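You operate a simulated robot arm through the tools that you are given. There is no shell and no other tool. Be economical: measure what you need, move in short steps, check, and stop when the job is done.

The job below is to be done with a simulated robot arm. You get a single attempt, and the scene is never put back.

TASK
Start the bar bender and roll the angle bar at 40 mm without twist.
Fine: support roller lever on while it is locked out; bolt back, isolator on, pump on, set the roll, feed ahead till through, pump off. Twist within 1 degree.

Only the result counts: the job must be done as asked and must still hold three seconds after the hand-in. Knocking over, shifting, dropping, spilling or breaking anything else fails it.

THE ROBOT
A 6-joint arm with a two-finger parallel gripper on a trunk, on a base that drives. Base frame: it is fixed to the floor where the robot stands at the start and does not move with it; the origin is under the middle of the robot, x ahead of it, y to its left, z up. Lengths are in m, angles in rad, forces in N, time in s.
Its first joint turns from -2.897 to 2.897 rad. Places, roughly: angle bar (11x3x3 cm) [-0.2, -0.9, 0.9]; box isolator [-0.3, -0.4, 0.6]; box lock bolt [-0.3, -0.5, 0.6]; box pump switch [-0.5, -0.6, 0.6]; box stop knob [-0.6, -0.7, 0.6]; support roller lever [0.7, 0, 1]. Payload 3.91 kg.
The tool frame sits at the grasp point between the pads (the TCP): z along the fingers, y along the line on which they close. The tips reach 0.03 m beyond it. The gripper opens to 0.11 m. The fingers are 0.02 m wide and 0.01 m thick; the gripper's body (0.048 by 0.112 m) begins 0.055 m behind the TCP.
Orientation is told as [roll, pitch, yaw] about the base's x, y, z axes, in that order, counted from this pose: with the fingers straight down and closing along the base's y, the tool's x points along the base's -x, its y along +y and its z along -z.

THE INTERFACE
- The arm moves only by the tool play_rows. Its argument "rows" is a list of rows, each an object (a shift or turn left out is 0, a gripper value left out holds the last) with "linear": the shift along the tool's x, y, z in units of 500 mm (1.0 is 500 mm), a list of three; "rot": the turn, a rotation vector about the tool's x, y, z in units of 60 degrees (1.0 is 60 degrees), a list of three. In form: [{"linear": [x, y, z], "rot": [rx, ry, rz]}, ...]. A call has 1 to 20 rows; each row is the pose to reach, as a shift and turn from the pose commanded when the call began, along the tool's axes at that moment. "gripper" is the closure in counts, from 0 (fully open) to 255 (shut), set as the call begins (left out, the last holds). A call with a number of a shift or a turn outside -1 to 1 is refused whole. Rows are played at 5 a second. More than 0.05 m and 0.15 rad between two rows, or a gripper value outside its range, and nothing of the call is played. A pose out of reach is approached as far as the arm can. The call stops where the force on the tool passes 90 N (or 10 N more than at its start, if that is more) or the arm is blocked; 0.2 s more then pass. The fingers move at their own pace (about 0.108 m/s each) and stop on an object; they squeeze with about 23 N. The grip force told is the motor's: it shows also when the fingers shut on nothing. Time passes only in rows, and 0.2 s behind the last, so rows that repeat a pose let the fingers close. It gives the time, the measured TCP pose, the force on the tool (base axes), the opening and the grip force at its end, in the units of the frame above (readings bear some noise), with the torque about the TCP (base axes, N m) and any sound that the robot's microphone picked up.
- Cameras (640 x 400 px; columns grow to the right, rows downward): "scene" is now at [-0.1821, -0.4363, 1.2368]; the picture's right is [-0.00, -0.17, -0.99], its down [-0.97, -0.23, 0.04] and it looks along [-0.23, 0.96, -0.17] (base axes); focal length 214 px, centre (320, 200). "wrist" rides on the gripper at [0.072, 0.017, -0.103] in the tool frame; the picture's right is [-0.23, 0.97, 0.00], its down [-0.76, -0.18, -0.62] and it looks along [-0.61, -0.14, 0.78] (tool axes); focal length 222 px, centre (320, 200). There is no depth. A picture from a camera that has moved, and an enlarged one, comes with that camera's place and axes in the base frame and with its lens.
- capture(camera): a new picture of that camera. No time passes.
- steer(legs): drives the robot by 1 to 6 legs, each [ahead, left, turn to the left] in m, m and rad, along the robot's own axes; the way and the turn of a leg run together, so that a leg with both is an arc; at most 1.5 m and 3.142 rad a leg. The arm and the cameras ride along, it lands a little off, and it stops where it bumps. It gives what a move gives.
- aim_head(pan, tilt): turns the head with the scene camera to pan (to the left, within 1.396 rad either way) and tilt (down, from -0.506 to 1.204), counted from straight ahead of the robot. It gives what a move gives.
- enlarge(camera, box): a new picture of the part [left, top, right, bottom] of that camera's present view, enlarged. No time passes.
- job_done(): hands the job in; it is judged then, once.

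Work in short steps. Places have to be worked out from the pictures, the camera data and where the tool is seen: move nearer, look again, correct. Check each grasp and each placing, and mend what went wrong. You have 120 turns and 78 pictures in all, those below and enlarged ones among them. Open the gripper and draw the arm clear of the work before you hand the job in, unless the task says otherwise; then end with one line.

The tools are called after ">>>" as a command line: name --argument value ..., lists and objects as JSON in quotes. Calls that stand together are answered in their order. play_rows: Moves the arm, as the interface text tells. Its arguments: {"type":"object","properties":{"rows":{"type":"array","items":{"type":"object","properties":{"linear":{"type":"array","items":{"type":"number"}},"rot":{"type":"array","items":{"type":"number"}}}}},"gripper":{"type":"number"}},"required":["rows"]} The other tools are called the same way: steer (legs) drives the base; aim_head (pan, tilt) turns the head that bears the scene camera; capture (camera) takes a picture; enlarge (camera, box) takes an enlarged picture of a part of a camera's view; job_done () hands the job in.

At the start:

```text
time_s: 0.0
tool_pos: [-0.2692, -0.5278, 1.1213]
ee_rot: [0.001, 0.0, 0.001]
force: [-0.4, 0.3, 0.6]
moment: [-0.01, -0.02, -0.04]
width: 0.11
gripper_force: 0.2
robot x, y, heading: [0.0001, 0.0008, 0.002]
head pan, tilt: [1.4, 0.232]
```

scene: 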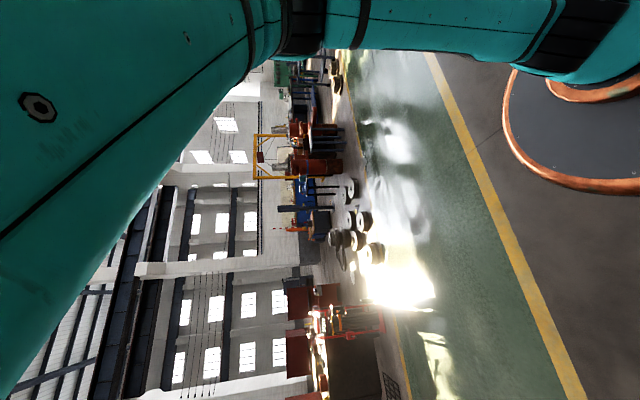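
wrist: 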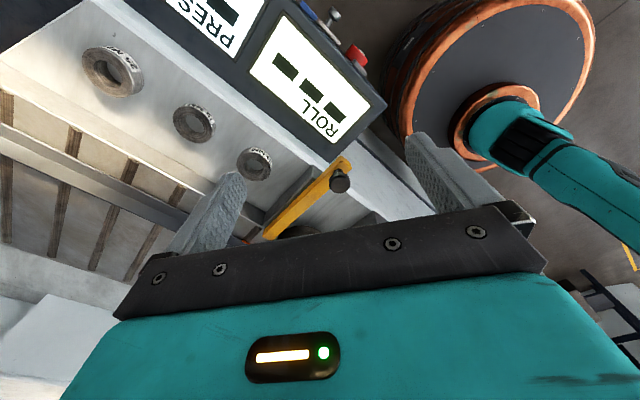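

The scene camera is looking away from the work, so I turn the head to the right and look.

>>> aim_head --pan -1.2 --tilt 0.6

>>> capture --camera "scene"

>>> enlarge --camera "wrist" --box '[0, 0, 400, 260]'

```text
time_s: 2.3
tool_pos: [-0.2691, -0.5286, 1.1222]
ee_rot: [0.001, 0.0, -0.001]
force: [0.1, -0.4, 0.0]
moment: [0.01, 0.0, 0.03]
width: 0.1101
gripper_force: 0.0
robot x, y, heading: [0.0015, 0.0029, -0.0]
head pan, tilt: [-1.201, 0.6]
```

```text
75 pictures are left
camera scene: at [-0.2159, -0.6106, 1.2206], right [0.0, -0.36, 0.93], down [-0.83, 0.53, 0.2], along [-0.56, -0.77, -0.3], focal length 214 px, centre (320, 200)
```

scene: 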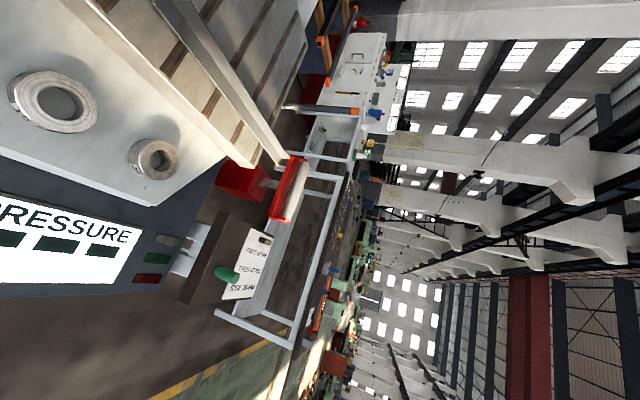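

```text
1.54 times, centred on (200, 130) of wrist
camera zoom: at [-0.3422, -0.5104, 1.2245], right [0.23, 0.97, 0.0], down [0.76, -0.18, 0.62], along [0.61, -0.14, -0.78], focal length 342 px, centre (505, 308)
```

zoom: 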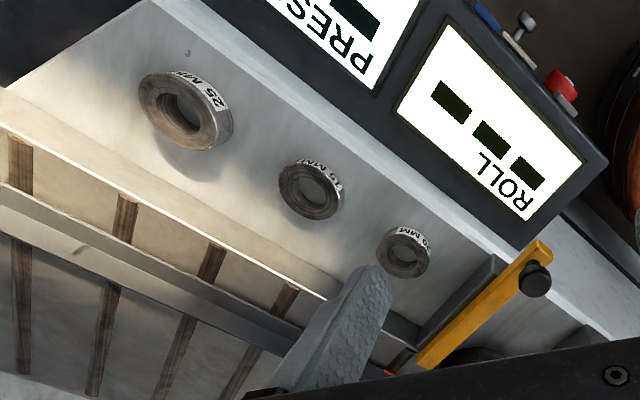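

The head seems to pan about the base x axis (pan 0 looks straight down, positive tilt looks toward -x). I check this with two more views.

>>> aim_head --pan 0 --tilt 0.2

>>> capture --camera "scene"

>>> aim_head --pan -0.2 --tilt -0.5

>>> capture --camera "scene"

>>> aim_head --pan 0 --tilt 1.0

>>> capture --camera "scene"

```text
time_s: 3.7
tool_pos: [-0.2687, -0.5282, 1.1216]
ee_rot: [0.001, 0.001, 0.0]
force: [0.1, 0.1, -0.8]
moment: [0.01, -0.02, 0.03]
width: 0.1101
gripper_force: 0.1
robot x, y, heading: [-0.0012, 0.0027, -0.003]
head pan, tilt: [0.0, 0.201]
```

```text
73 pictures are left
camera scene: at [-0.1792, -0.5283, 1.1594], right [0.0, -1.0, 0.0], down [-0.98, 0.0, 0.2], along [-0.2, 0.0, -0.98], focal length 214 px, centre (320, 200)
```

scene: 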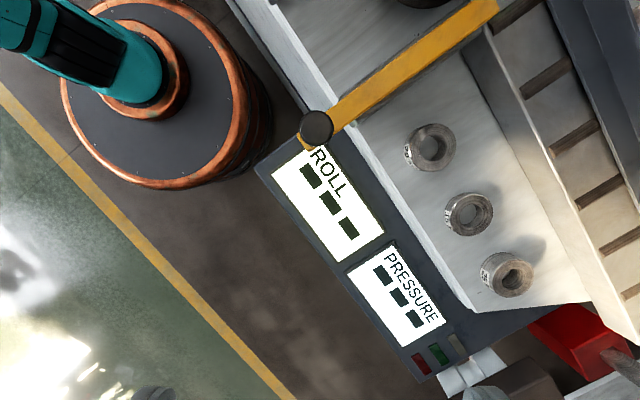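

```text
time_s: 4.8
tool_pos: [-0.2679, -0.5281, 1.121]
ee_rot: [-0.001, 0.0, -0.001]
force: [-1.0, 0.0, -0.2]
moment: [0.01, -0.01, 0.01]
width: 0.11
gripper_force: 0.1
robot x, y, heading: [0.0065, 0.0003, 0.001]
head pan, tilt: [-0.201, -0.499]
```

```text
72 pictures are left
camera scene: at [-0.1207, -0.5416, 1.1869], right [0.0, -0.98, 0.2], down [-0.88, -0.1, -0.47], along [0.48, -0.17, -0.86], focal length 214 px, centre (320, 200)
```

scene: 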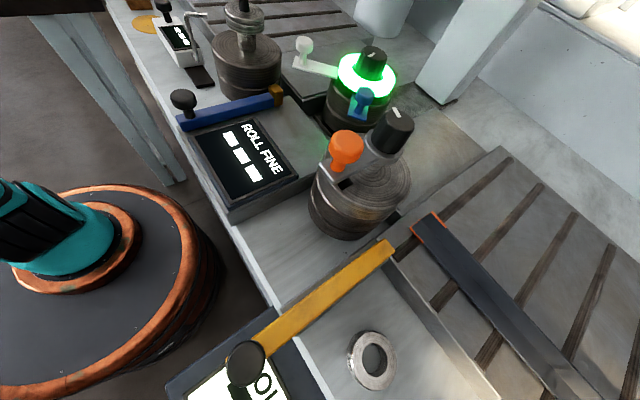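

```text
time_s: 6.4
tool_pos: [-0.2692, -0.5284, 1.1212]
ee_rot: [-0.001, -0.001, 0.0]
force: [-0.7, 0.6, -0.2]
moment: [-0.03, 0.0, -0.03]
width: 0.1101
gripper_force: 0.1
robot x, y, heading: [-0.002, 0.0045, -0.002]
head pan, tilt: [0.0, 1.0]
```

```text
71 pictures are left
camera scene: at [-0.2479, -0.5283, 1.1829], right [0.0, -1.0, 0.0], down [-0.54, 0.0, 0.84], along [-0.84, 0.0, -0.54], focal length 214 px, centre (320, 200)
```

scene: 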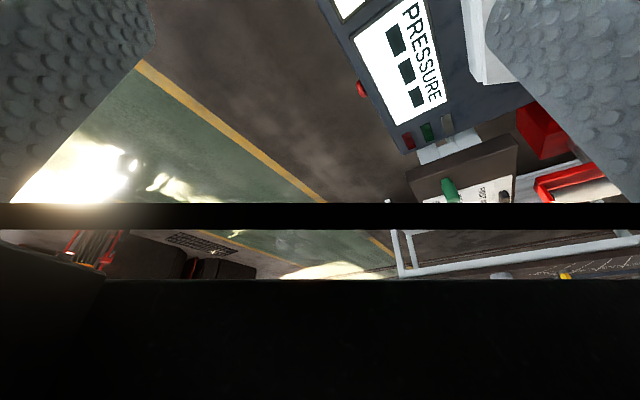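

The scene camera rides on the hand. Next I take close views: the placard, the ROLL FINE area, and the panel fronts.

>>> aim_head --pan -0.9 --tilt 0.8

>>> enlarge --camera "scene" --box '[160, 100, 400, 300]'

>>> aim_head --pan 0.1 --tilt -0.5

>>> enlarge --camera "scene" --box '[160, 0, 560, 250]'

>>> aim_head --pan -0.3 --tilt 0.3

>>> capture --camera "scene"

```text
time_s: 7.6
tool_pos: [-0.2692, -0.5268, 1.1228]
ee_rot: [0.0, 0.001, 0.001]
force: [0.4, -0.5, 0.9]
moment: [-0.01, 0.02, 0.01]
width: 0.1101
gripper_force: 0.0
robot x, y, heading: [0.0034, 0.0029, -0.001]
head pan, tilt: [-0.901, 0.799]
```

```text
2.00 times, centred on (280, 200) of scene
camera zoom: at [-0.2328, -0.5914, 1.2025], right [0.0, -0.62, 0.78], down [-0.7, 0.56, 0.45], along [-0.72, -0.55, -0.43], focal length 429 px, centre (400, 200)
```

zoom: 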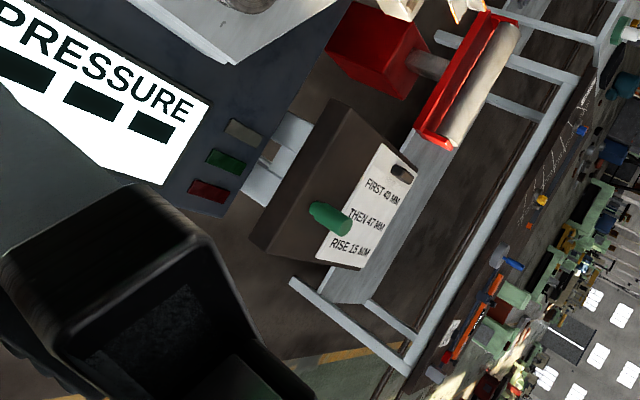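

```text
time_s: 9.1
tool_pos: [-0.2697, -0.5285, 1.1219]
ee_rot: [0.0, -0.001, 0.001]
force: [0.3, -0.1, 0.1]
moment: [0.01, 0.0, -0.01]
width: 0.1101
gripper_force: 0.1
robot x, y, heading: [0.0021, -0.0028, 0.004]
head pan, tilt: [0.099, -0.499]
```

```text
1.60 times, centred on (360, 125) of scene
camera zoom: at [-0.1207, -0.5216, 1.1858], right [0.0, -1.0, -0.1], down [-0.88, 0.05, -0.48], along [0.48, 0.09, -0.87], focal length 343 px, centre (256, 320)
```

zoom: 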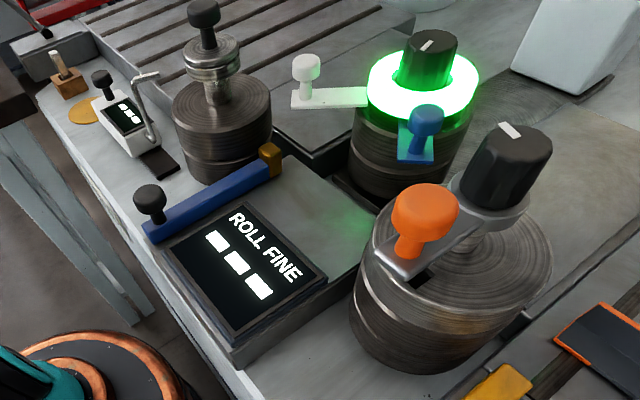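

```text
time_s: 10.2
tool_pos: [-0.2705, -0.5267, 1.1224]
ee_rot: [0.001, -0.001, 0.0]
force: [0.1, -0.4, 0.3]
moment: [0.03, -0.01, -0.03]
width: 0.1103
gripper_force: 0.2
robot x, y, heading: [-0.0007, -0.0007, 0.003]
head pan, tilt: [-0.3, 0.3]
```

```text
68 pictures are left
camera scene: at [-0.1884, -0.5558, 1.1634], right [0.0, -0.96, 0.3], down [-0.96, 0.09, 0.28], along [-0.29, -0.28, -0.91], focal length 214 px, centre (320, 200)
```

scene: 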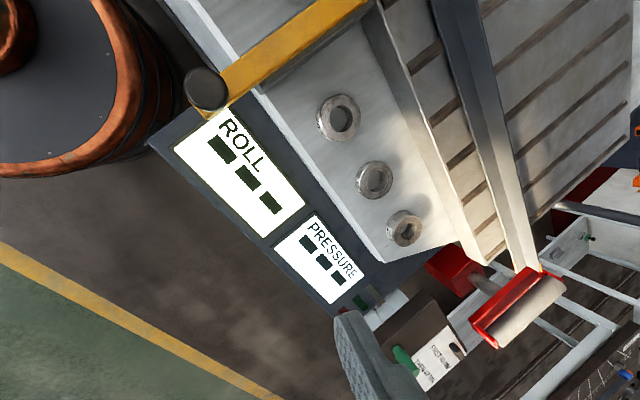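

From the triangulation the yellow lever's knob is near (-0.154, -0.525, 0.966). I raise the arm and swing it toward +x to see the support roller end.

>>> play_rows --rows '[{"linear": [0, 0, -0.09]}, {"linear": [0, 0, -0.18]}, {"linear": [-0.09, 0, -0.2]}, {"linear": [-0.18, 0.0, -0.2]}, {"linear": [-0.27, 0.0, -0.2]}, {"linear": [-0.36, 0.0, -0.2]}, {"linear": [-0.45, 0.0, -0.2]}, {"linear": [-0.54, 0.0, -0.2]}, {"linear": [-0.63, 0.0, -0.2]}, {"linear": [-0.72, 0.0, -0.2]}, {"linear": [-0.81, 0.02, -0.2]}, {"linear": [-0.9, 0.05, -0.2]}, {"linear": [-0.98, 0.08, -0.2]}]'

>>> aim_head --pan 0 --tilt 0

>>> capture --camera "scene"

>>> aim_head --pan 0.4 --tilt -0.5

>>> capture --camera "scene"

```text
time_s: 13.0
tool_pos: [0.2208, -0.4862, 1.2221]
ee_rot: [-0.001, 0.0, -0.002]
force: [-0.6, -0.4, -0.3]
moment: [0.01, -0.04, 0.0]
width: 0.1102
gripper_force: 0.0
robot x, y, heading: [-0.0027, -0.0005, 0.004]
head pan, tilt: [-0.3, 0.3]
```

```text
time_s: 13.8
tool_pos: [0.2198, -0.4868, 1.222]
ee_rot: [0.001, 0.001, 0.0]
force: [0.4, -0.2, -0.1]
moment: [0.0, -0.02, 0.0]
width: 0.1098
gripper_force: 0.1
robot x, y, heading: [-0.0003, 0.0035, -0.004]
head pan, tilt: [0.0, 0.0]
```

```text
67 pictures are left
camera scene: at [0.3291, -0.4874, 1.2623], right [0.0, -1.0, 0.0], down [-1.0, 0.0, 0.0], along [0.0, 0.0, -1.0], focal length 214 px, centre (320, 200)
```

scene: 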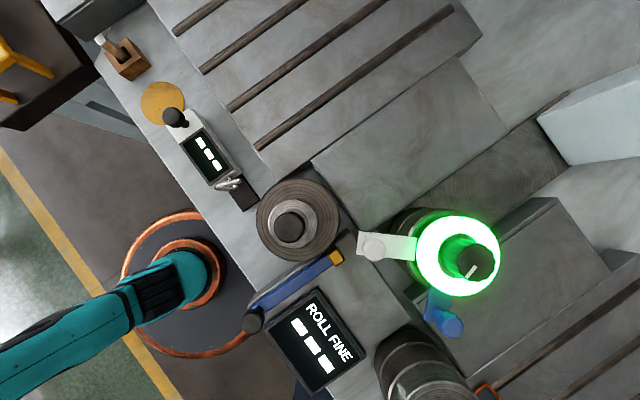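

```text
time_s: 14.7
tool_pos: [0.22, -0.4864, 1.2218]
ee_rot: [0.001, -0.001, 0.001]
force: [0.1, -0.3, -0.1]
moment: [0.01, 0.03, 0.02]
width: 0.1102
gripper_force: 0.1
robot x, y, heading: [0.0009, -0.0005, 0.001]
head pan, tilt: [0.4, -0.499]
```

```text
66 pictures are left
camera scene: at [0.369, -0.4613, 1.2905], right [0.0, -0.92, -0.39], down [-0.88, 0.19, -0.44], along [0.48, 0.34, -0.81], focal length 214 px, centre (320, 200)
```

scene: 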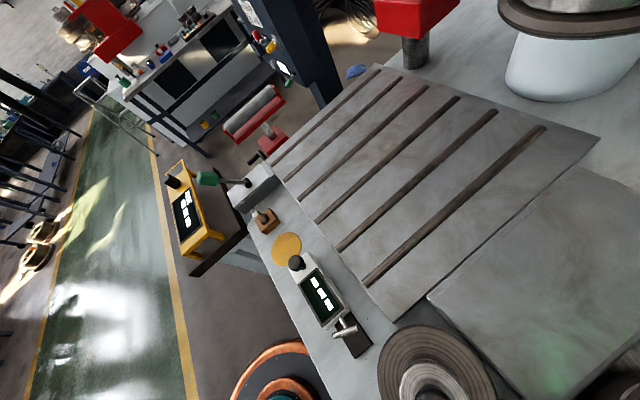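

The green handle at the table's end, pixel (207,178), matches the support roller lever's place. I enlarge that area and the small gauge box.

>>> enlarge --camera "scene" --box '[140, 100, 300, 280]'

>>> enlarge --camera "scene" --box '[240, 230, 400, 360]'

>>> enlarge --camera "wrist" --box '[0, 0, 640, 400]'

```text
2.22 times, centred on (220, 190) of scene
camera zoom: at [0.369, -0.4613, 1.2905], right [0.0, -0.92, -0.39], down [-0.88, 0.19, -0.44], along [0.48, 0.34, -0.81], focal length 477 px, centre (542, 222)
```

zoom: 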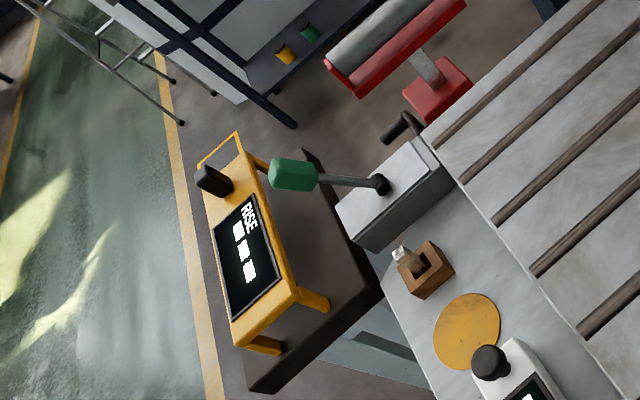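

```text
3.08 times, centred on (320, 295) of scene
camera zoom: at [0.369, -0.4613, 1.2905], right [0.0, -0.92, -0.39], down [-0.88, 0.19, -0.44], along [0.48, 0.34, -0.81], focal length 660 px, centre (320, -92)
```

zoom: 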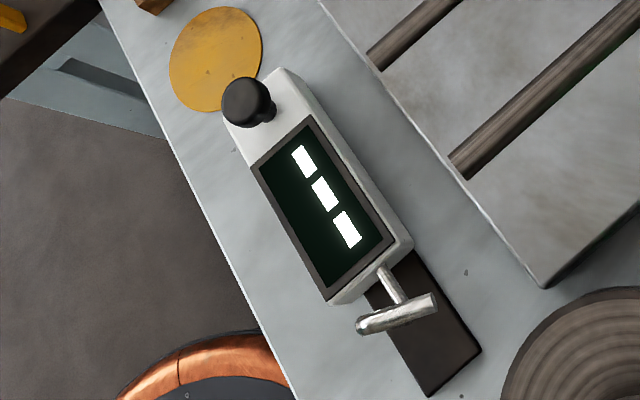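

```text
1.00 times, centred on (320, 200) of wrist (not enlarged: the box is as wide or as high as the picture)
camera zoom: at [0.1475, -0.4695, 1.3243], right [0.23, 0.97, 0.0], down [0.76, -0.18, 0.62], along [0.61, -0.14, -0.78], focal length 222 px, centre (320, 200)
```

zoom: 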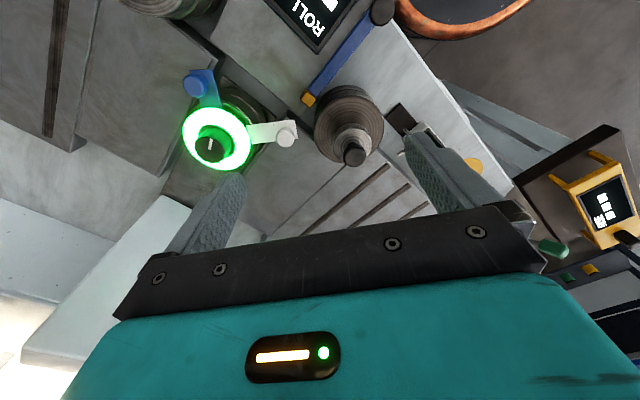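

The lever's handle is around (0.66, -0.05, 1.0), with its pivot on the gray box near y = -0.14. I move over there for a closer look.

>>> play_rows --rows '[{"linear": [-0.056, 0.068, 0]}, {"linear": [-0.112, 0.136, 0]}, {"linear": [-0.168, 0.204, 0]}, {"linear": [-0.224, 0.272, 0]}, {"linear": [-0.28, 0.34, 0]}, {"linear": [-0.336, 0.408, 0]}, {"linear": [-0.392, 0.476, 0]}, {"linear": [-0.448, 0.544, 0]}, {"linear": [-0.504, 0.612, 0]}, {"linear": [-0.56, 0.68, 0]}]'

>>> aim_head --pan 0 --tilt 0

>>> capture --camera "scene"

>>> capture --camera "wrist"

```text
time_s: 16.9
tool_pos: [0.5025, -0.1466, 1.2228]
ee_rot: [0.001, 0.0, 0.0]
force: [-0.6, 0.1, -0.6]
moment: [-0.04, -0.08, 0.04]
width: 0.1099
gripper_force: 0.0
robot x, y, heading: [0.0029, 0.0005, 0.005]
head pan, tilt: [0.4, -0.499]
```

```text
time_s: 17.9
tool_pos: [0.5025, -0.1484, 1.2231]
ee_rot: [0.002, 0.0, 0.0]
force: [-0.5, 0.6, -0.1]
moment: [0.0, 0.0, 0.02]
width: 0.1099
gripper_force: 0.1
robot x, y, heading: [0.0016, -0.0003, 0.0]
head pan, tilt: [0.0, 0.0]
```

```text
62 pictures are left
camera scene: at [0.6106, -0.1472, 1.2635], right [0.0, -1.0, 0.0], down [-1.0, 0.0, 0.0], along [0.0, 0.0, -1.0], focal length 214 px, centre (320, 200)
```

scene: 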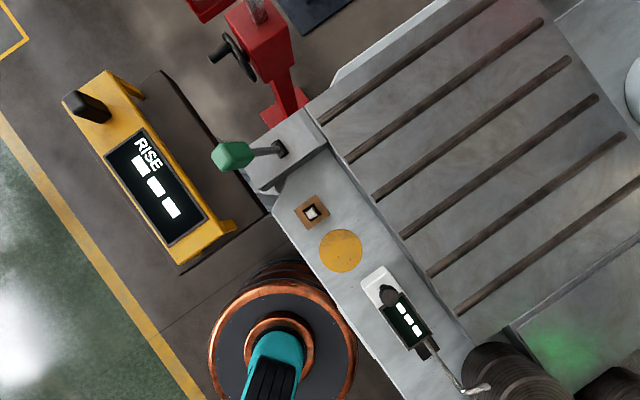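

```text
61 pictures are left
camera wrist: at [0.429, -0.1294, 1.3253], right [0.23, 0.97, 0.0], down [0.76, -0.18, 0.62], along [0.61, -0.14, -0.78], focal length 222 px, centre (320, 200)
```

wrist: 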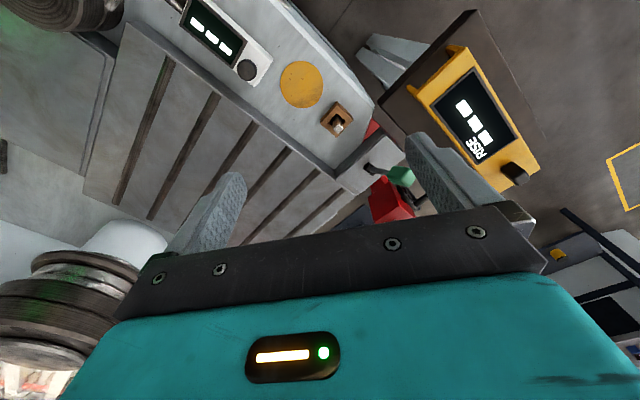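

Triangulated, the lever's pivot is near (0.70, -0.08, 0.90) and its handle near (0.668, -0.032, 0.99), so it leans outward. I look closely at the slot and box before choosing a direction.

>>> enlarge --camera "scene" --box '[200, 90, 340, 200]'

>>> enlarge --camera "wrist" --box '[310, 80, 470, 220]'

```text
3.64 times, centred on (270, 145) of scene
camera zoom: at [0.6106, -0.1472, 1.2635], right [0.0, -1.0, 0.0], down [-1.0, 0.0, 0.0], along [0.0, 0.0, -1.0], focal length 780 px, centre (502, 400)
```

zoom: 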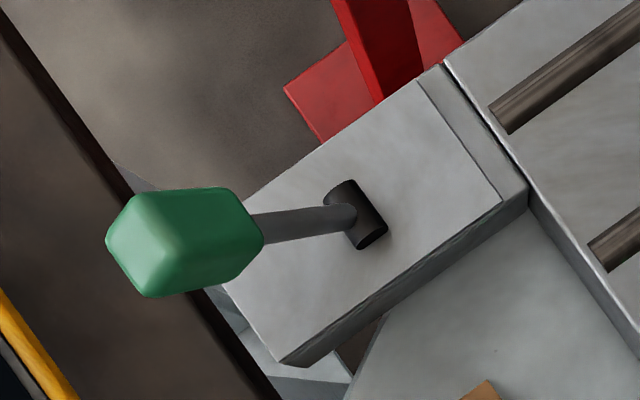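

```text
2.86 times, centred on (390, 150) of wrist
camera zoom: at [0.429, -0.1294, 1.3253], right [0.23, 0.97, 0.0], down [0.76, -0.18, 0.62], along [0.61, -0.14, -0.78], focal length 635 px, centre (120, 343)
```

zoom: 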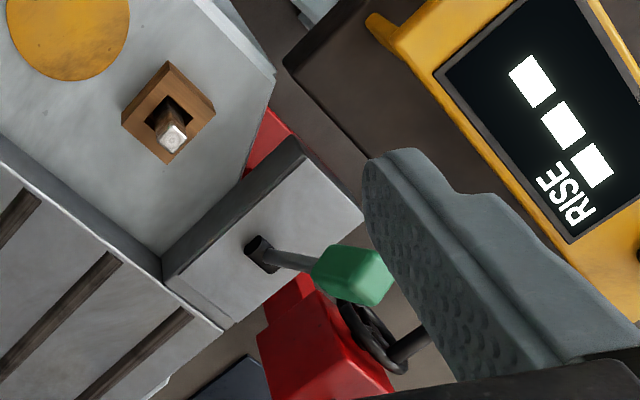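

The barrel axis shows that the lever swings along d≈(0.55,-0.83), leaning outward now, so "on" should be inward. With the gripper closed, I go to its outer side at (0.635, 0.022) and descend.

>>> play_rows --rows '[{"linear": [-0.053, 0.068, 0]}, {"linear": [-0.106, 0.136, 0]}, {"linear": [-0.159, 0.204, 0]}, {"linear": [-0.212, 0.272, 0]}, {"linear": [-0.265, 0.34, 0]}, {"linear": [-0.265, 0.34, 0.09]}, {"linear": [-0.265, 0.34, 0.18]}, {"linear": [-0.265, 0.34, 0.27]}, {"linear": [-0.265, 0.34, 0.36]}, {"linear": [-0.265, 0.34, 0.45]}]' --gripper 255

>>> capture --camera "wrist"

>>> capture --camera "scene"

```text
time_s: 20.1
tool_pos: [0.6343, 0.0226, 0.9952]
ee_rot: [-0.002, 0.0, -0.001]
force: [-0.2, 0.2, 0.4]
moment: [0.02, 0.0, -0.02]
width: 0.0
gripper_force: 23.3
robot x, y, heading: [-0.0036, 0.0008, 0.002]
head pan, tilt: [0.0, 0.0]
```

```text
58 pictures are left
camera wrist: at [0.5609, 0.0394, 1.0979], right [0.23, 0.97, 0.0], down [0.76, -0.18, 0.62], along [0.61, -0.14, -0.78], focal length 222 px, centre (320, 200)
```

wrist: 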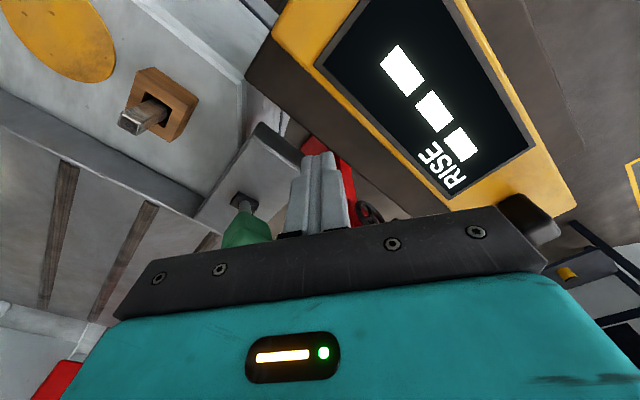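

```text
57 pictures are left
camera scene: at [0.7424, 0.0216, 1.036], right [0.0, -1.0, 0.0], down [-1.0, 0.0, 0.0], along [0.0, 0.0, -1.0], focal length 214 px, centre (320, 200)
```

scene: 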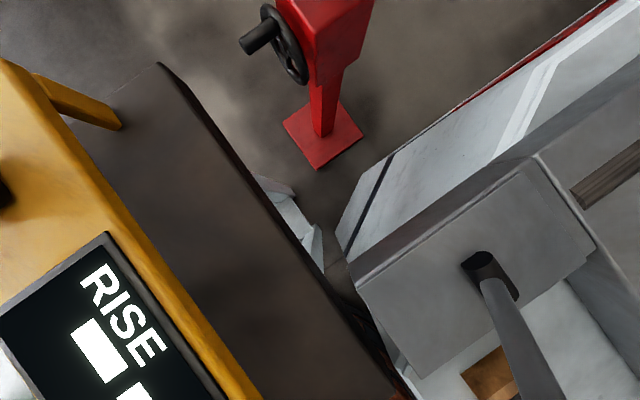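

The fingers stand just outside the handle. I push inward along (0.55, -0.83), relying on the force stop.

>>> play_rows --rows '[{"linear": [-0.022, -0.033, 0]}, {"linear": [-0.044, -0.066, 0]}, {"linear": [-0.066, -0.1, 0]}, {"linear": [-0.088, -0.133, 0]}, {"linear": [-0.11, -0.166, 0]}, {"linear": [-0.132, -0.2, 0]}, {"linear": [-0.154, -0.233, 0]}, {"linear": [-0.17, -0.257, 0]}]'

>>> capture --camera "wrist"

```text
time_s: 21.8
tool_pos: [0.7097, -0.0889, 0.9937]
ee_rot: [0.007, 0.013, 0.008]
force: [-21.1, 16.2, 10.0]
moment: [0.12, 0.25, -0.07]
width: 0.0003
gripper_force: 22.1
robot x, y, heading: [-0.0057, -0.0018, 0.004]
head pan, tilt: [0.0, 0.0]
stopped in row 8: the force on the tool passed its limit at 110 N (the readings are from after the stop); the commanded pose is now the measured one
```

```text
56 pictures are left
camera wrist: at [0.6373, -0.0735, 1.0988], right [0.22, 0.98, 0.0], down [0.77, -0.18, 0.61], along [0.6, -0.13, -0.79], focal length 222 px, centre (320, 200)
```

wrist: 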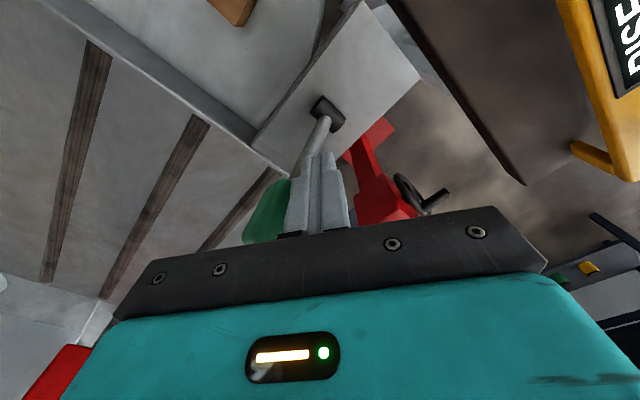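

The lever swung over and hit its stop. I back off, rise, and check that it stays.

>>> play_rows --rows '[{"linear": [0.04, 0.06, 0]}, {"linear": [0.06, 0.09, -0.05]}, {"linear": [0.06, 0.09, -0.14]}, {"linear": [0.06, 0.09, -0.23]}, {"linear": [0.06, 0.09, -0.32]}, {"linear": [0.06, 0.09, -0.41]}, {"linear": [0.12, 0.04, -0.46]}, {"linear": [0.2, 0, -0.46]}, {"linear": [0.28, 0, -0.46]}]'

>>> enlarge --camera "scene" --box '[160, 40, 480, 240]'

```text
time_s: 23.8
tool_pos: [0.5753, -0.0941, 1.2236]
ee_rot: [0.007, 0.015, 0.008]
force: [0.4, 0.5, -1.5]
moment: [-0.02, 0.08, -0.04]
width: 0.0
gripper_force: 23.3
robot x, y, heading: [-0.0011, 0.0032, 0.003]
head pan, tilt: [0.0, 0.0]
```

```text
2.00 times, centred on (320, 140) of scene
camera zoom: at [0.684, -0.0941, 1.2638], right [0.01, -1.0, -0.01], down [-1.0, -0.01, 0.01], along [-0.01, 0.01, -1.0], focal length 429 px, centre (320, 320)
```

zoom: 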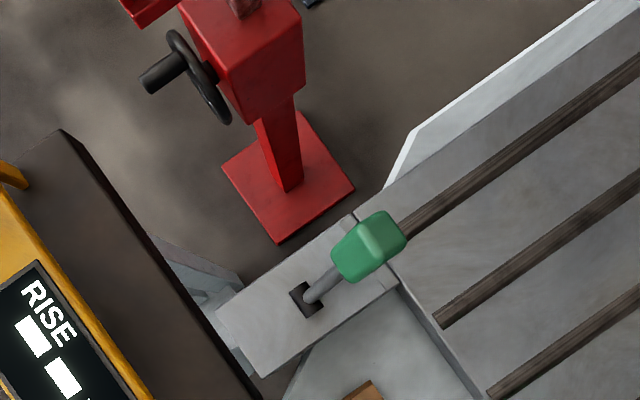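

The lever stays on. I swing back to the control-box side.

>>> play_rows --rows '[{"linear": [0.06, -0.065, 0]}, {"linear": [0.12, -0.13, 0]}, {"linear": [0.18, -0.195, 0]}, {"linear": [0.24, -0.26, 0]}, {"linear": [0.3, -0.325, 0]}, {"linear": [0.36, -0.39, 0]}, {"linear": [0.42, -0.455, 0]}, {"linear": [0.48, -0.52, 0]}, {"linear": [0.54, -0.585, 0]}, {"linear": [0.6, -0.65, 0]}, {"linear": [0.66, -0.715, 0]}, {"linear": [0.74, -0.76, 0]}, {"linear": [0.83, -0.76, 0]}, {"linear": [0.92, -0.76, 0]}, {"linear": [1.0, -0.76, 0]}]'

>>> play_rows --rows '[{"linear": [0.09, 0.0, 0]}, {"linear": [0.18, 0.0, 0]}, {"linear": [0.27, 0.03, 0]}, {"linear": [0.36, 0.06, 0]}, {"linear": [0.45, 0.09, 0]}, {"linear": [0.54, 0.13, 0]}, {"linear": [0.62, 0.17, 0]}]'

>>> capture --camera "scene"

>>> capture --camera "wrist"

```text
time_s: 27.0
tool_pos: [0.0741, -0.4767, 1.229]
ee_rot: [0.008, 0.012, 0.008]
force: [1.2, 0.1, -0.4]
moment: [0.01, 0.02, -0.03]
width: 0.0
gripper_force: 22.9
robot x, y, heading: [-0.0026, -0.0009, 0.009]
head pan, tilt: [0.0, 0.0]
```

```text
time_s: 28.6
tool_pos: [-0.2355, -0.3955, 1.2328]
ee_rot: [0.007, 0.013, 0.008]
force: [-0.7, 0.3, 0.3]
moment: [0.02, 0.0, 0.01]
width: 0.0
gripper_force: 23.1
robot x, y, heading: [0.0027, -0.0004, 0.001]
head pan, tilt: [0.0, 0.0]
```

```text
54 pictures are left
camera scene: at [-0.1269, -0.3948, 1.272], right [0.01, -1.0, -0.01], down [-1.0, -0.01, 0.01], along [-0.01, 0.01, -1.0], focal length 214 px, centre (320, 200)
```

scene: 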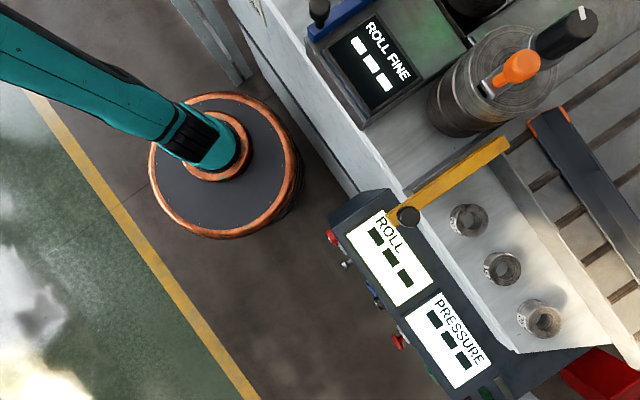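

```text
53 pictures are left
camera wrist: at [-0.3077, -0.3787, 1.3362], right [0.22, 0.98, 0.0], down [0.77, -0.18, 0.61], along [0.6, -0.13, -0.79], focal length 222 px, centre (320, 200)
```

wrist: 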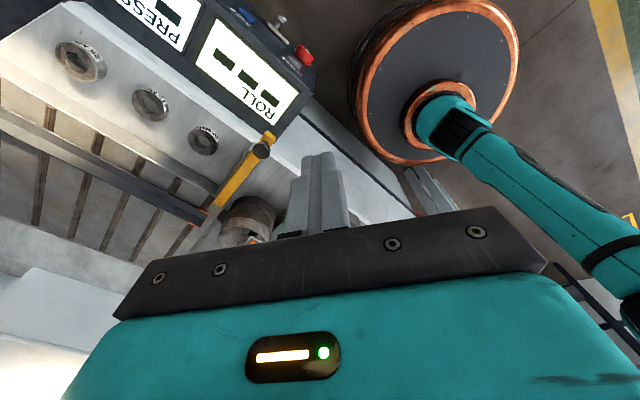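

On the panel's front face I see, from the near end: a red isolator (~(-0.25,-0.43)), a silver bolt (~(-0.33,-0.48)), a blue pump switch (~(-0.43,-0.57)) and a red stop knob. I move outside and lower to look at the face.

>>> play_rows --rows '[{"linear": [0.062, 0.065, 0]}, {"linear": [0.124, 0.13, 0]}, {"linear": [0.186, 0.195, 0]}, {"linear": [0.248, 0.26, 0]}, {"linear": [0.31, 0.325, 0]}, {"linear": [0.37, 0.39, 0]}, {"linear": [0.37, 0.39, 0.09]}, {"linear": [0.37, 0.39, 0.18]}, {"linear": [0.37, 0.39, 0.27]}, {"linear": [0.37, 0.39, 0.36]}, {"linear": [0.37, 0.39, 0.45]}, {"linear": [0.37, 0.39, 0.54]}, {"linear": [0.37, 0.39, 0.63]}, {"linear": [0.37, 0.39, 0.72]}]'

>>> aim_head --pan -0.9 --tilt 0.1

>>> capture --camera "scene"

```text
time_s: 31.6
tool_pos: [-0.4231, -0.1995, 0.8751]
ee_rot: [0.008, 0.011, 0.007]
force: [0.1, 0.0, 0.9]
moment: [0.04, 0.0, -0.02]
width: 0.0002
gripper_force: 23.0
robot x, y, heading: [0.0002, -0.0008, 0.005]
head pan, tilt: [0.0, 0.0]
```

```text
time_s: 32.8
tool_pos: [-0.4239, -0.1999, 0.8758]
ee_rot: [0.006, 0.012, 0.006]
force: [0.2, 0.5, -0.1]
moment: [0.0, 0.0, 0.01]
width: 0.0003
gripper_force: 23.1
robot x, y, heading: [0.0021, -0.0007, -0.005]
head pan, tilt: [-0.901, 0.099]
```

```text
52 pictures are left
camera scene: at [-0.3228, -0.2722, 0.9478], right [0.01, -0.63, 0.78], down [-0.99, 0.07, 0.07], along [-0.1, -0.78, -0.62], focal length 214 px, centre (320, 200)
```

scene: 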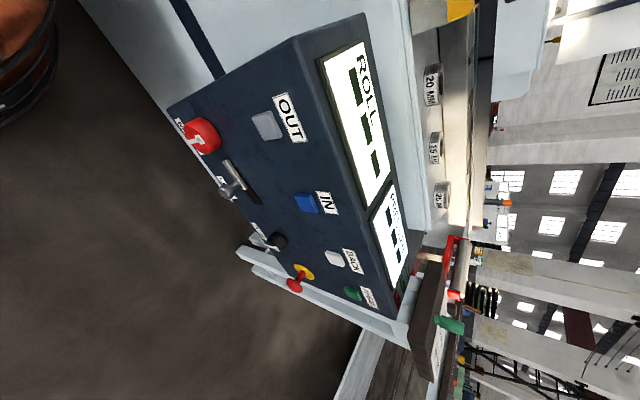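

I can now see the whole panel: OUT, IN, BACK and AHEAD buttons, the isolator, bolt, pump knob and stop. I enlarge it.

>>> enlarge --camera "scene" --box '[160, 80, 320, 210]'

>>> enlarge --camera "scene" --box '[230, 180, 390, 310]'

```text
3.08 times, centred on (240, 145) of scene
camera zoom: at [-0.3228, -0.2722, 0.9478], right [0.01, -0.63, 0.78], down [-0.99, 0.07, 0.07], along [-0.1, -0.78, -0.62], focal length 660 px, centre (566, 369)
```

zoom: 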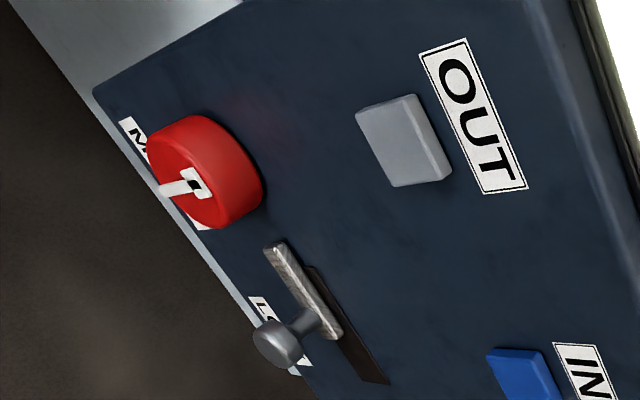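

```text
3.08 times, centred on (310, 245) of scene
camera zoom: at [-0.3228, -0.2722, 0.9478], right [0.01, -0.63, 0.78], down [-0.99, 0.07, 0.07], along [-0.1, -0.78, -0.62], focal length 660 px, centre (351, 62)
```

zoom: 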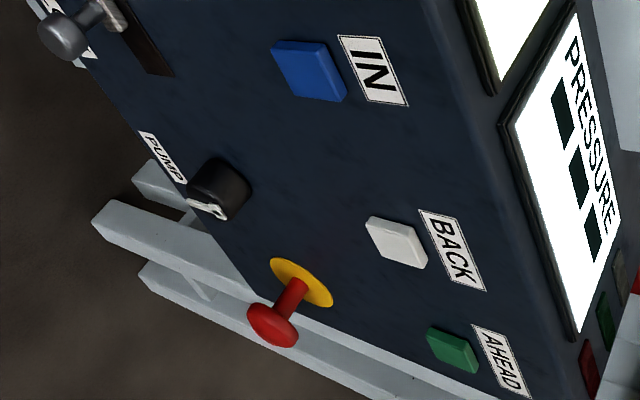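

Triangulated: the isolator front is at (-0.256,-0.428,0.583), the bolt knob at (-0.348,-0.477,0.56), and the pump knob near (-0.47,-0.59,0.565). The face normal is about (-0.61,0.79,0). I turn the hand to point horizontally at the face, starting with the yaw.

>>> play_rows --rows '[{"rot": [0, 0, 0.125]}, {"rot": [0, 0, 0.25]}, {"rot": [0, 0, 0.375]}, {"rot": [0, 0, 0.5]}, {"rot": [0, 0, 0.625]}, {"rot": [0, 0, 0.75]}, {"rot": [0, 0, 0.872]}]'

>>> play_rows --rows '[{"rot": [0, -0.125, 0]}, {"rot": [0, -0.25, 0]}, {"rot": [0, -0.375, 0]}, {"rot": [0, -0.5, 0]}, {"rot": [0, -0.625, 0]}, {"rot": [0, -0.75, 0]}]'

>>> play_rows --rows '[{"rot": [0, -0.125, 0]}, {"rot": [0, -0.25, 0]}, {"rot": [0, -0.375, 0]}, {"rot": [0, -0.5, 0]}, {"rot": [0, -0.625, 0]}, {"rot": [0, -0.75, 0]}]'

>>> aim_head --pan 0 --tilt 0

>>> capture --camera "scene"

```text
time_s: 34.4
tool_pos: [-0.4246, -0.1994, 0.8766]
ee_rot: [-0.006, 0.012, -0.908]
force: [-0.6, 0.0, -0.8]
moment: [-0.03, -0.01, 0.01]
width: 0.0
gripper_force: 23.2
robot x, y, heading: [-0.0008, 0.0024, 0.009]
head pan, tilt: [-0.901, 0.099]
```

```text
time_s: 35.8
tool_pos: [-0.4026, -0.2747, 0.8774]
ee_rot: [-0.009, -0.774, -0.901]
force: [0.4, 0.2, 0.1]
moment: [0.03, 0.03, -0.02]
width: 0.0
gripper_force: 23.4
out of reach, approached as far as the arm can: row 3, 4, 5, 6
robot x, y, heading: [-0.005, 0.0, 0.006]
head pan, tilt: [-0.901, 0.099]
```

```text
time_s: 37.2
tool_pos: [-0.3853, -0.3272, 0.8783]
ee_rot: [-0.508, -1.56, -0.402]
force: [-0.2, -0.1, -0.1]
moment: [-0.01, 0.02, -0.02]
width: 0.0
gripper_force: 22.8
out of reach, approached as far as the arm can: row 1, 2, 3, 4, 5, 6
robot x, y, heading: [-0.0039, 0.0001, 0.004]
head pan, tilt: [-0.901, 0.099]
```

```text
time_s: 38.4
tool_pos: [-0.387, -0.328, 0.8768]
ee_rot: [-0.39, -1.558, -0.517]
force: [-0.6, -0.9, -0.3]
moment: [0.01, -0.02, 0.03]
width: 0.0001
gripper_force: 22.7
robot x, y, heading: [-0.0012, -0.0026, 0.004]
head pan, tilt: [0.0, 0.0]
```

```text
49 pictures are left
camera scene: at [-0.4108, -0.2978, 0.9893], right [-0.79, -0.62, 0.01], down [-0.01, 0.01, -1.0], along [0.62, -0.79, -0.01], focal length 214 px, centre (320, 200)
```

scene: 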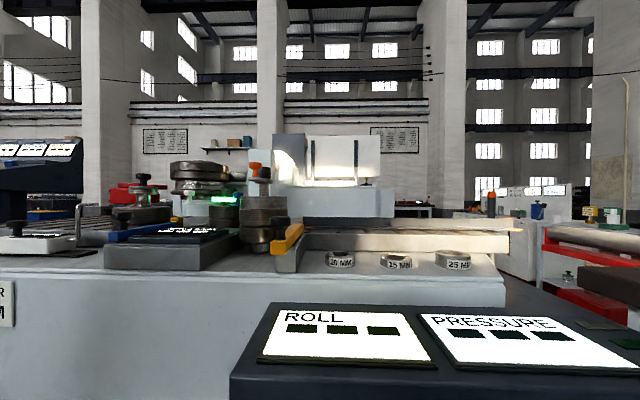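

The hand now points at the face, but the arm was cramped because the robot stands too close. I drive the base back and along the face to about (-0.78, 0.03), onto open floor.

>>> steer --legs '[[-0.3, 0.15, 0], [-0.48, -0.12, 0]]'

>>> capture --camera "scene"

```text
time_s: 43.1
tool_pos: [-1.163, -0.2949, 0.878]
ee_rot: [-0.411, -1.557, -0.505]
force: [-0.2, -0.9, -1.0]
moment: [0.02, 0.01, 0.01]
width: 0.0
gripper_force: 23.1
robot x, y, heading: [-0.7722, 0.0258, -0.008]
head pan, tilt: [0.0, 0.0]
```

```text
48 pictures are left
camera scene: at [-1.1882, -0.2639, 0.9893], right [-0.8, -0.61, 0.01], down [-0.01, 0.01, -1.0], along [0.61, -0.8, -0.01], focal length 214 px, centre (320, 200)
```

scene: 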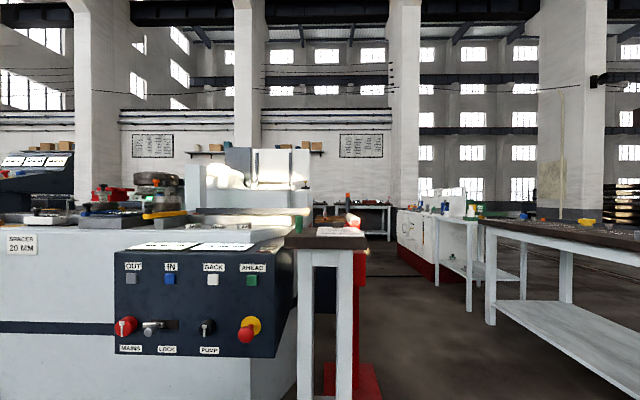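

The view is very clear. In face coordinates (u along the face, z height): isolator (0.47,0.58), bolt knob (0.56,0.56), pump (0.74,0.57), stop (0.87,0.56), and the buttons at z≈0.727: OUT 0.478, IN 0.603, BACK 0.748, AHEAD 0.879. I bring the hand round in front of the panel.

>>> play_rows --rows '[{"linear": [0, 0.027, 0.091]}, {"linear": [0, 0.053, 0.182]}, {"linear": [0, 0.08, 0.273]}, {"linear": [0, 0.107, 0.364]}, {"linear": [0, 0.133, 0.455]}, {"linear": [0, 0.16, 0.546]}, {"linear": [0, 0.212, 0.614]}, {"linear": [0, 0.264, 0.682]}, {"linear": [0, 0.316, 0.75]}, {"linear": [0, 0.368, 0.818]}, {"linear": [0, 0.42, 0.886]}, {"linear": [0.037, 0.493, 0.9]}, {"linear": [0.075, 0.565, 0.91]}, {"linear": [0.112, 0.638, 0.92]}, {"linear": [0.15, 0.71, 0.94]}, {"linear": [0.187, 0.783, 0.95]}, {"linear": [0.225, 0.855, 0.97]}, {"linear": [0.262, 0.928, 0.98]}, {"linear": [0.3, 1.0, 1.0]}]'

>>> capture --camera "scene"

```text
time_s: 47.1
tool_pos: [-0.4388, -0.5014, 0.7675]
ee_rot: [-0.419, -1.557, -0.5]
force: [-0.2, 0.0, 0.4]
moment: [0.02, 0.0, 0.01]
width: 0.0002
gripper_force: 22.9
out of reach, approached as far as the arm can: row 13, 14, 15, 16, 17, 18, 19
robot x, y, heading: [-0.7757, 0.0255, -0.013]
head pan, tilt: [0.0, 0.0]
```

```text
47 pictures are left
camera scene: at [-0.4642, -0.4707, 0.8791], right [-0.8, -0.61, 0.01], down [-0.01, 0.01, -1.0], along [0.61, -0.8, -0.01], focal length 214 px, centre (320, 200)
```

scene: 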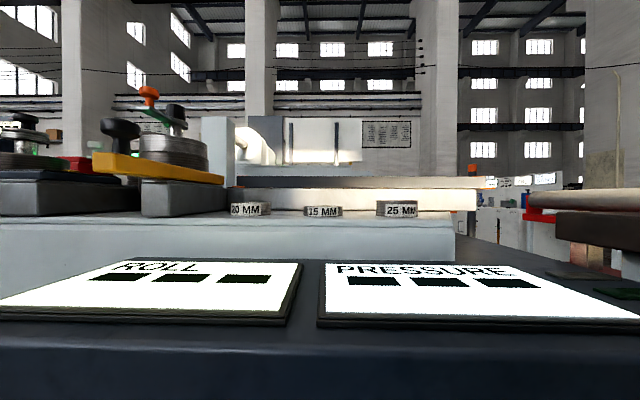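

The arm can't hold the hand level nearer than about 0.62 m from its axis, so I drive back 0.2 m along the normal. The hand retreats with it.

>>> steer --legs '[[-0.122, 0.16, 0]]'

>>> capture --camera "scene"

```text
time_s: 48.7
tool_pos: [-0.5583, -0.3406, 0.7677]
ee_rot: [-0.411, -1.555, -0.508]
force: [-0.8, -0.6, -0.8]
moment: [-0.01, 0.0, -0.02]
width: 0.0001
gripper_force: 22.9
robot x, y, heading: [-0.8899, 0.1881, -0.006]
head pan, tilt: [0.0, 0.0]
```

```text
46 pictures are left
camera scene: at [-0.5823, -0.3097, 0.8792], right [-0.79, -0.61, 0.01], down [-0.01, 0.01, -1.0], along [0.61, -0.79, -0.01], focal length 214 px, centre (320, 200)
```

scene: 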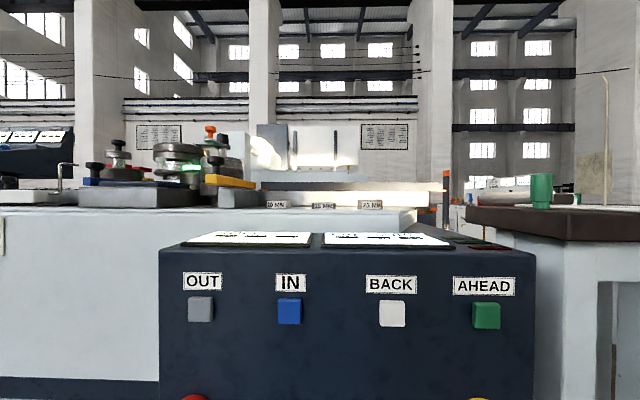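

From here the OUT/IN/BACK/AHEAD buttons are square on. I lower the hand toward bolt height and look.

>>> play_rows --rows '[{"linear": [0.08, 0, 0]}, {"linear": [0.16, 0.0, 0]}, {"linear": [0.24, 0, 0]}, {"linear": [0.32, 0, 0]}]'

>>> capture --camera "scene"

```text
time_s: 49.7
tool_pos: [-0.5512, -0.3614, 0.6382]
ee_rot: [1.283, -1.489, -2.196]
force: [-0.5, 0.1, 0.2]
moment: [-0.03, 0.01, 0.0]
width: 0.0002
gripper_force: 23.4
out of reach, approached as far as the arm can: row 1, 2, 3, 4
robot x, y, heading: [-0.8913, 0.1875, -0.008]
head pan, tilt: [0.0, 0.0]
```

```text
45 pictures are left
camera scene: at [-0.583, -0.3361, 0.7483], right [-0.79, -0.61, -0.08], down [0.05, 0.07, -1.0], along [0.61, -0.79, -0.02], focal length 214 px, centre (320, 200)
```

scene: 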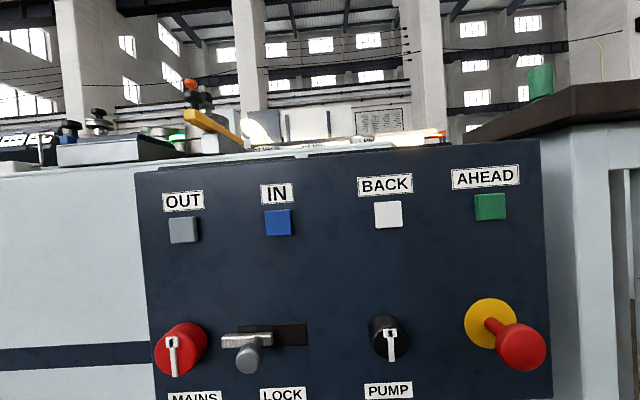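

I have a full front view: the bolt must slide right, and the MAINS and PUMP pointers are down (off). I move toward a spot left of the bolt knob (u≈0.531, z≈0.56), staying clear of the face for now.

>>> play_rows --rows '[{"linear": [0.0, 0.0, 0.08]}, {"linear": [0.0, 0.0, 0.16]}, {"linear": [0.06, 0.08, 0.2]}, {"linear": [0.12, 0.16, 0.2]}, {"linear": [0.15, 0.24, 0.2]}]'

>>> capture --camera "scene"

```text
refused: row 3 steps farther than a row can; nothing moved
```

```text
44 pictures are left
camera scene: at [-0.583, -0.3361, 0.7483], right [-0.79, -0.61, -0.08], down [0.05, 0.07, -1.0], along [0.61, -0.79, -0.02], focal length 214 px, centre (320, 200)
```

scene: 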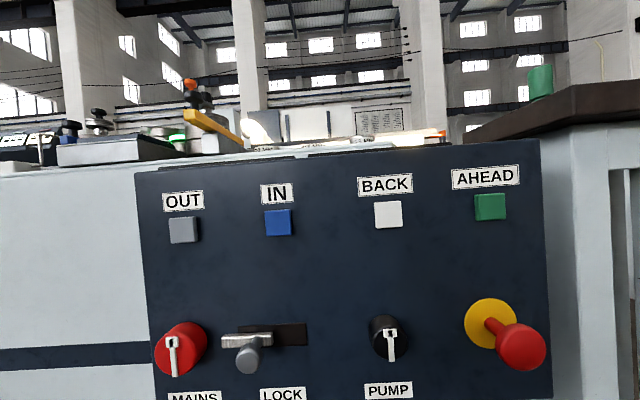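

One row step was slightly too long, so I retry with shorter steps.

>>> play_rows --rows '[{"linear": [0.0, 0.0, 0.08]}, {"linear": [0.0, 0.0, 0.16]}, {"linear": [0.04, 0.05, 0.2]}, {"linear": [0.08, 0.1, 0.2]}, {"linear": [0.11, 0.16, 0.2]}, {"linear": [0.13, 0.21, 0.2]}]'

```text
time_s: 51.1
tool_pos: [-0.4712, -0.4118, 0.58]
ee_rot: [1.231, -1.485, -2.064]
force: [0.0, 1.2, 0.0]
moment: [0.02, 0.0, -0.01]
width: 0.0
gripper_force: 22.5
out of reach, approached as far as the arm can: row 2, 3, 4, 5, 6
robot x, y, heading: [-0.8923, 0.191, -0.004]
head pan, tilt: [0.0, 0.0]
```

The solver traded some roll, which suggests the last joint is near its limit. I roll the hand +30° about its axis and see if the reach complaint goes away.

>>> play_rows --rows '[{"rot": [0, 0, 0.125]}, {"rot": [0, 0, 0.25]}, {"rot": [0, 0, 0.375]}, {"rot": [0, 0, 0.5]}]'

```text
time_s: 52.1
tool_pos: [-0.4702, -0.4117, 0.578]
ee_rot: [1.522, -0.965, -2.36]
force: [-0.2, -0.7, 0.0]
moment: [0.01, 0.01, 0.02]
width: 0.0001
gripper_force: 22.5
robot x, y, heading: [-0.8914, 0.1905, -0.006]
head pan, tilt: [0.0, 0.0]
```

That fixes it; the last joint was limiting. I roll on to about 90° so the fingers close vertically.

>>> play_rows --rows '[{"rot": [0, 0, 0.13]}, {"rot": [0, 0, 0.26]}, {"rot": [0, 0, 0.39]}, {"rot": [0, 0, 0.52]}, {"rot": [0, 0, 0.65]}, {"rot": [0, 0, 0.78]}, {"rot": [0, 0, 0.91]}]'

>>> capture --camera "scene"

>>> capture --camera "wrist"

```text
time_s: 53.7
tool_pos: [-0.4695, -0.4119, 0.5784]
ee_rot: [1.544, -0.011, -2.402]
force: [-0.2, 0.3, -0.5]
moment: [-0.01, 0.0, -0.01]
width: 0.0
gripper_force: 22.6
robot x, y, heading: [-0.8946, 0.1911, -0.005]
head pan, tilt: [0.0, 0.0]
```

```text
43 pictures are left
camera scene: at [-0.5792, -0.4566, 0.5816], right [-0.03, 0.01, -1.0], down [0.74, 0.67, -0.01], along [0.67, -0.74, -0.03], focal length 214 px, centre (320, 200)
```

scene: 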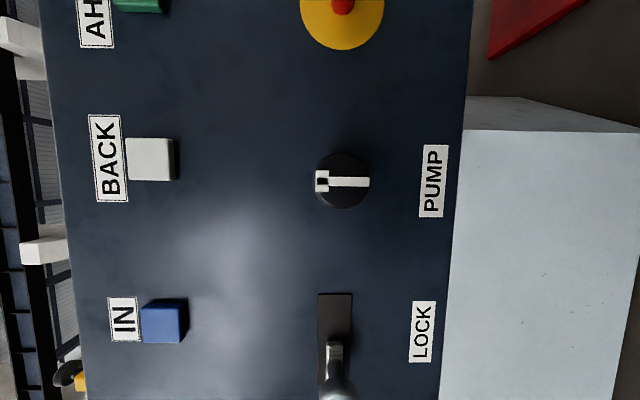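

```text
42 pictures are left
camera wrist: at [-0.4859, -0.286, 0.5967], right [-0.14, -0.17, 0.98], down [-0.99, -0.05, -0.15], along [0.08, -0.98, -0.16], focal length 222 px, centre (320, 200)
```

wrist: 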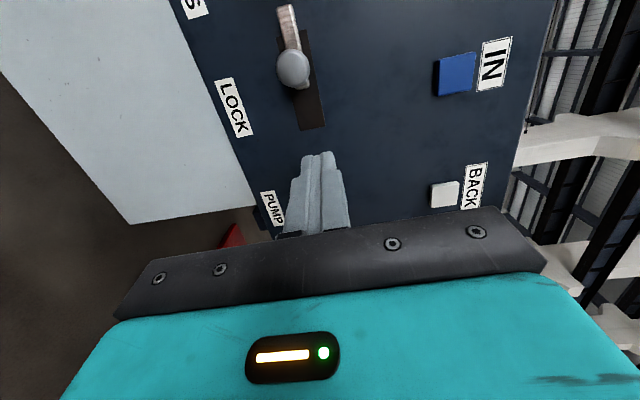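

Orientation is about 4.5° off in yaw, so I correct it. Then I shift to left of the bolt knob (knob at u≈0.563, z≈0.558), still clear of the face.

>>> play_rows --rows '[{"rot": [0, -0.075, 0]}]'

>>> play_rows --rows '[{"linear": [0.08, -0.02, 0.0]}, {"linear": [0.16, -0.04, 0]}, {"linear": [0.19, -0.04, 0.04]}, {"linear": [0.19, -0.04, 0.1]}]'

>>> capture --camera "wrist"

```text
time_s: 54.1
tool_pos: [-0.4691, -0.4118, 0.5792]
ee_rot: [1.541, -0.012, -2.401]
force: [-0.7, 0.0, -0.2]
moment: [0.03, 0.0, 0.0]
width: 0.0004
gripper_force: 23.4
out of reach, approached as far as the arm can: row 1
robot x, y, heading: [-0.8942, 0.1883, -0.013]
head pan, tilt: [0.0, 0.0]
```

```text
time_s: 55.1
tool_pos: [-0.4111, -0.4151, 0.5567]
ee_rot: [1.537, -0.013, -2.334]
force: [-0.1, -0.7, -0.5]
moment: [-0.01, 0.02, 0.01]
width: 0.0002
gripper_force: 22.9
out of reach, approached as far as the arm can: row 1, 2, 3, 4
robot x, y, heading: [-0.8883, 0.1914, -0.008]
head pan, tilt: [0.0, 0.0]
```

```text
41 pictures are left
camera wrist: at [-0.4358, -0.2928, 0.5745], right [-0.13, -0.18, 0.98], down [-0.98, -0.12, -0.15], along [0.14, -0.98, -0.16], focal length 222 px, centre (320, 200)
```

wrist: 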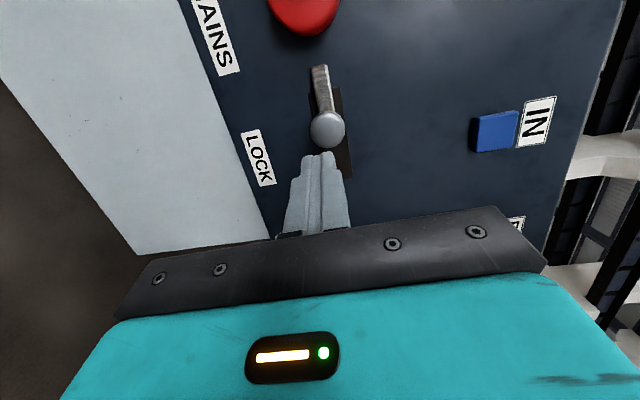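

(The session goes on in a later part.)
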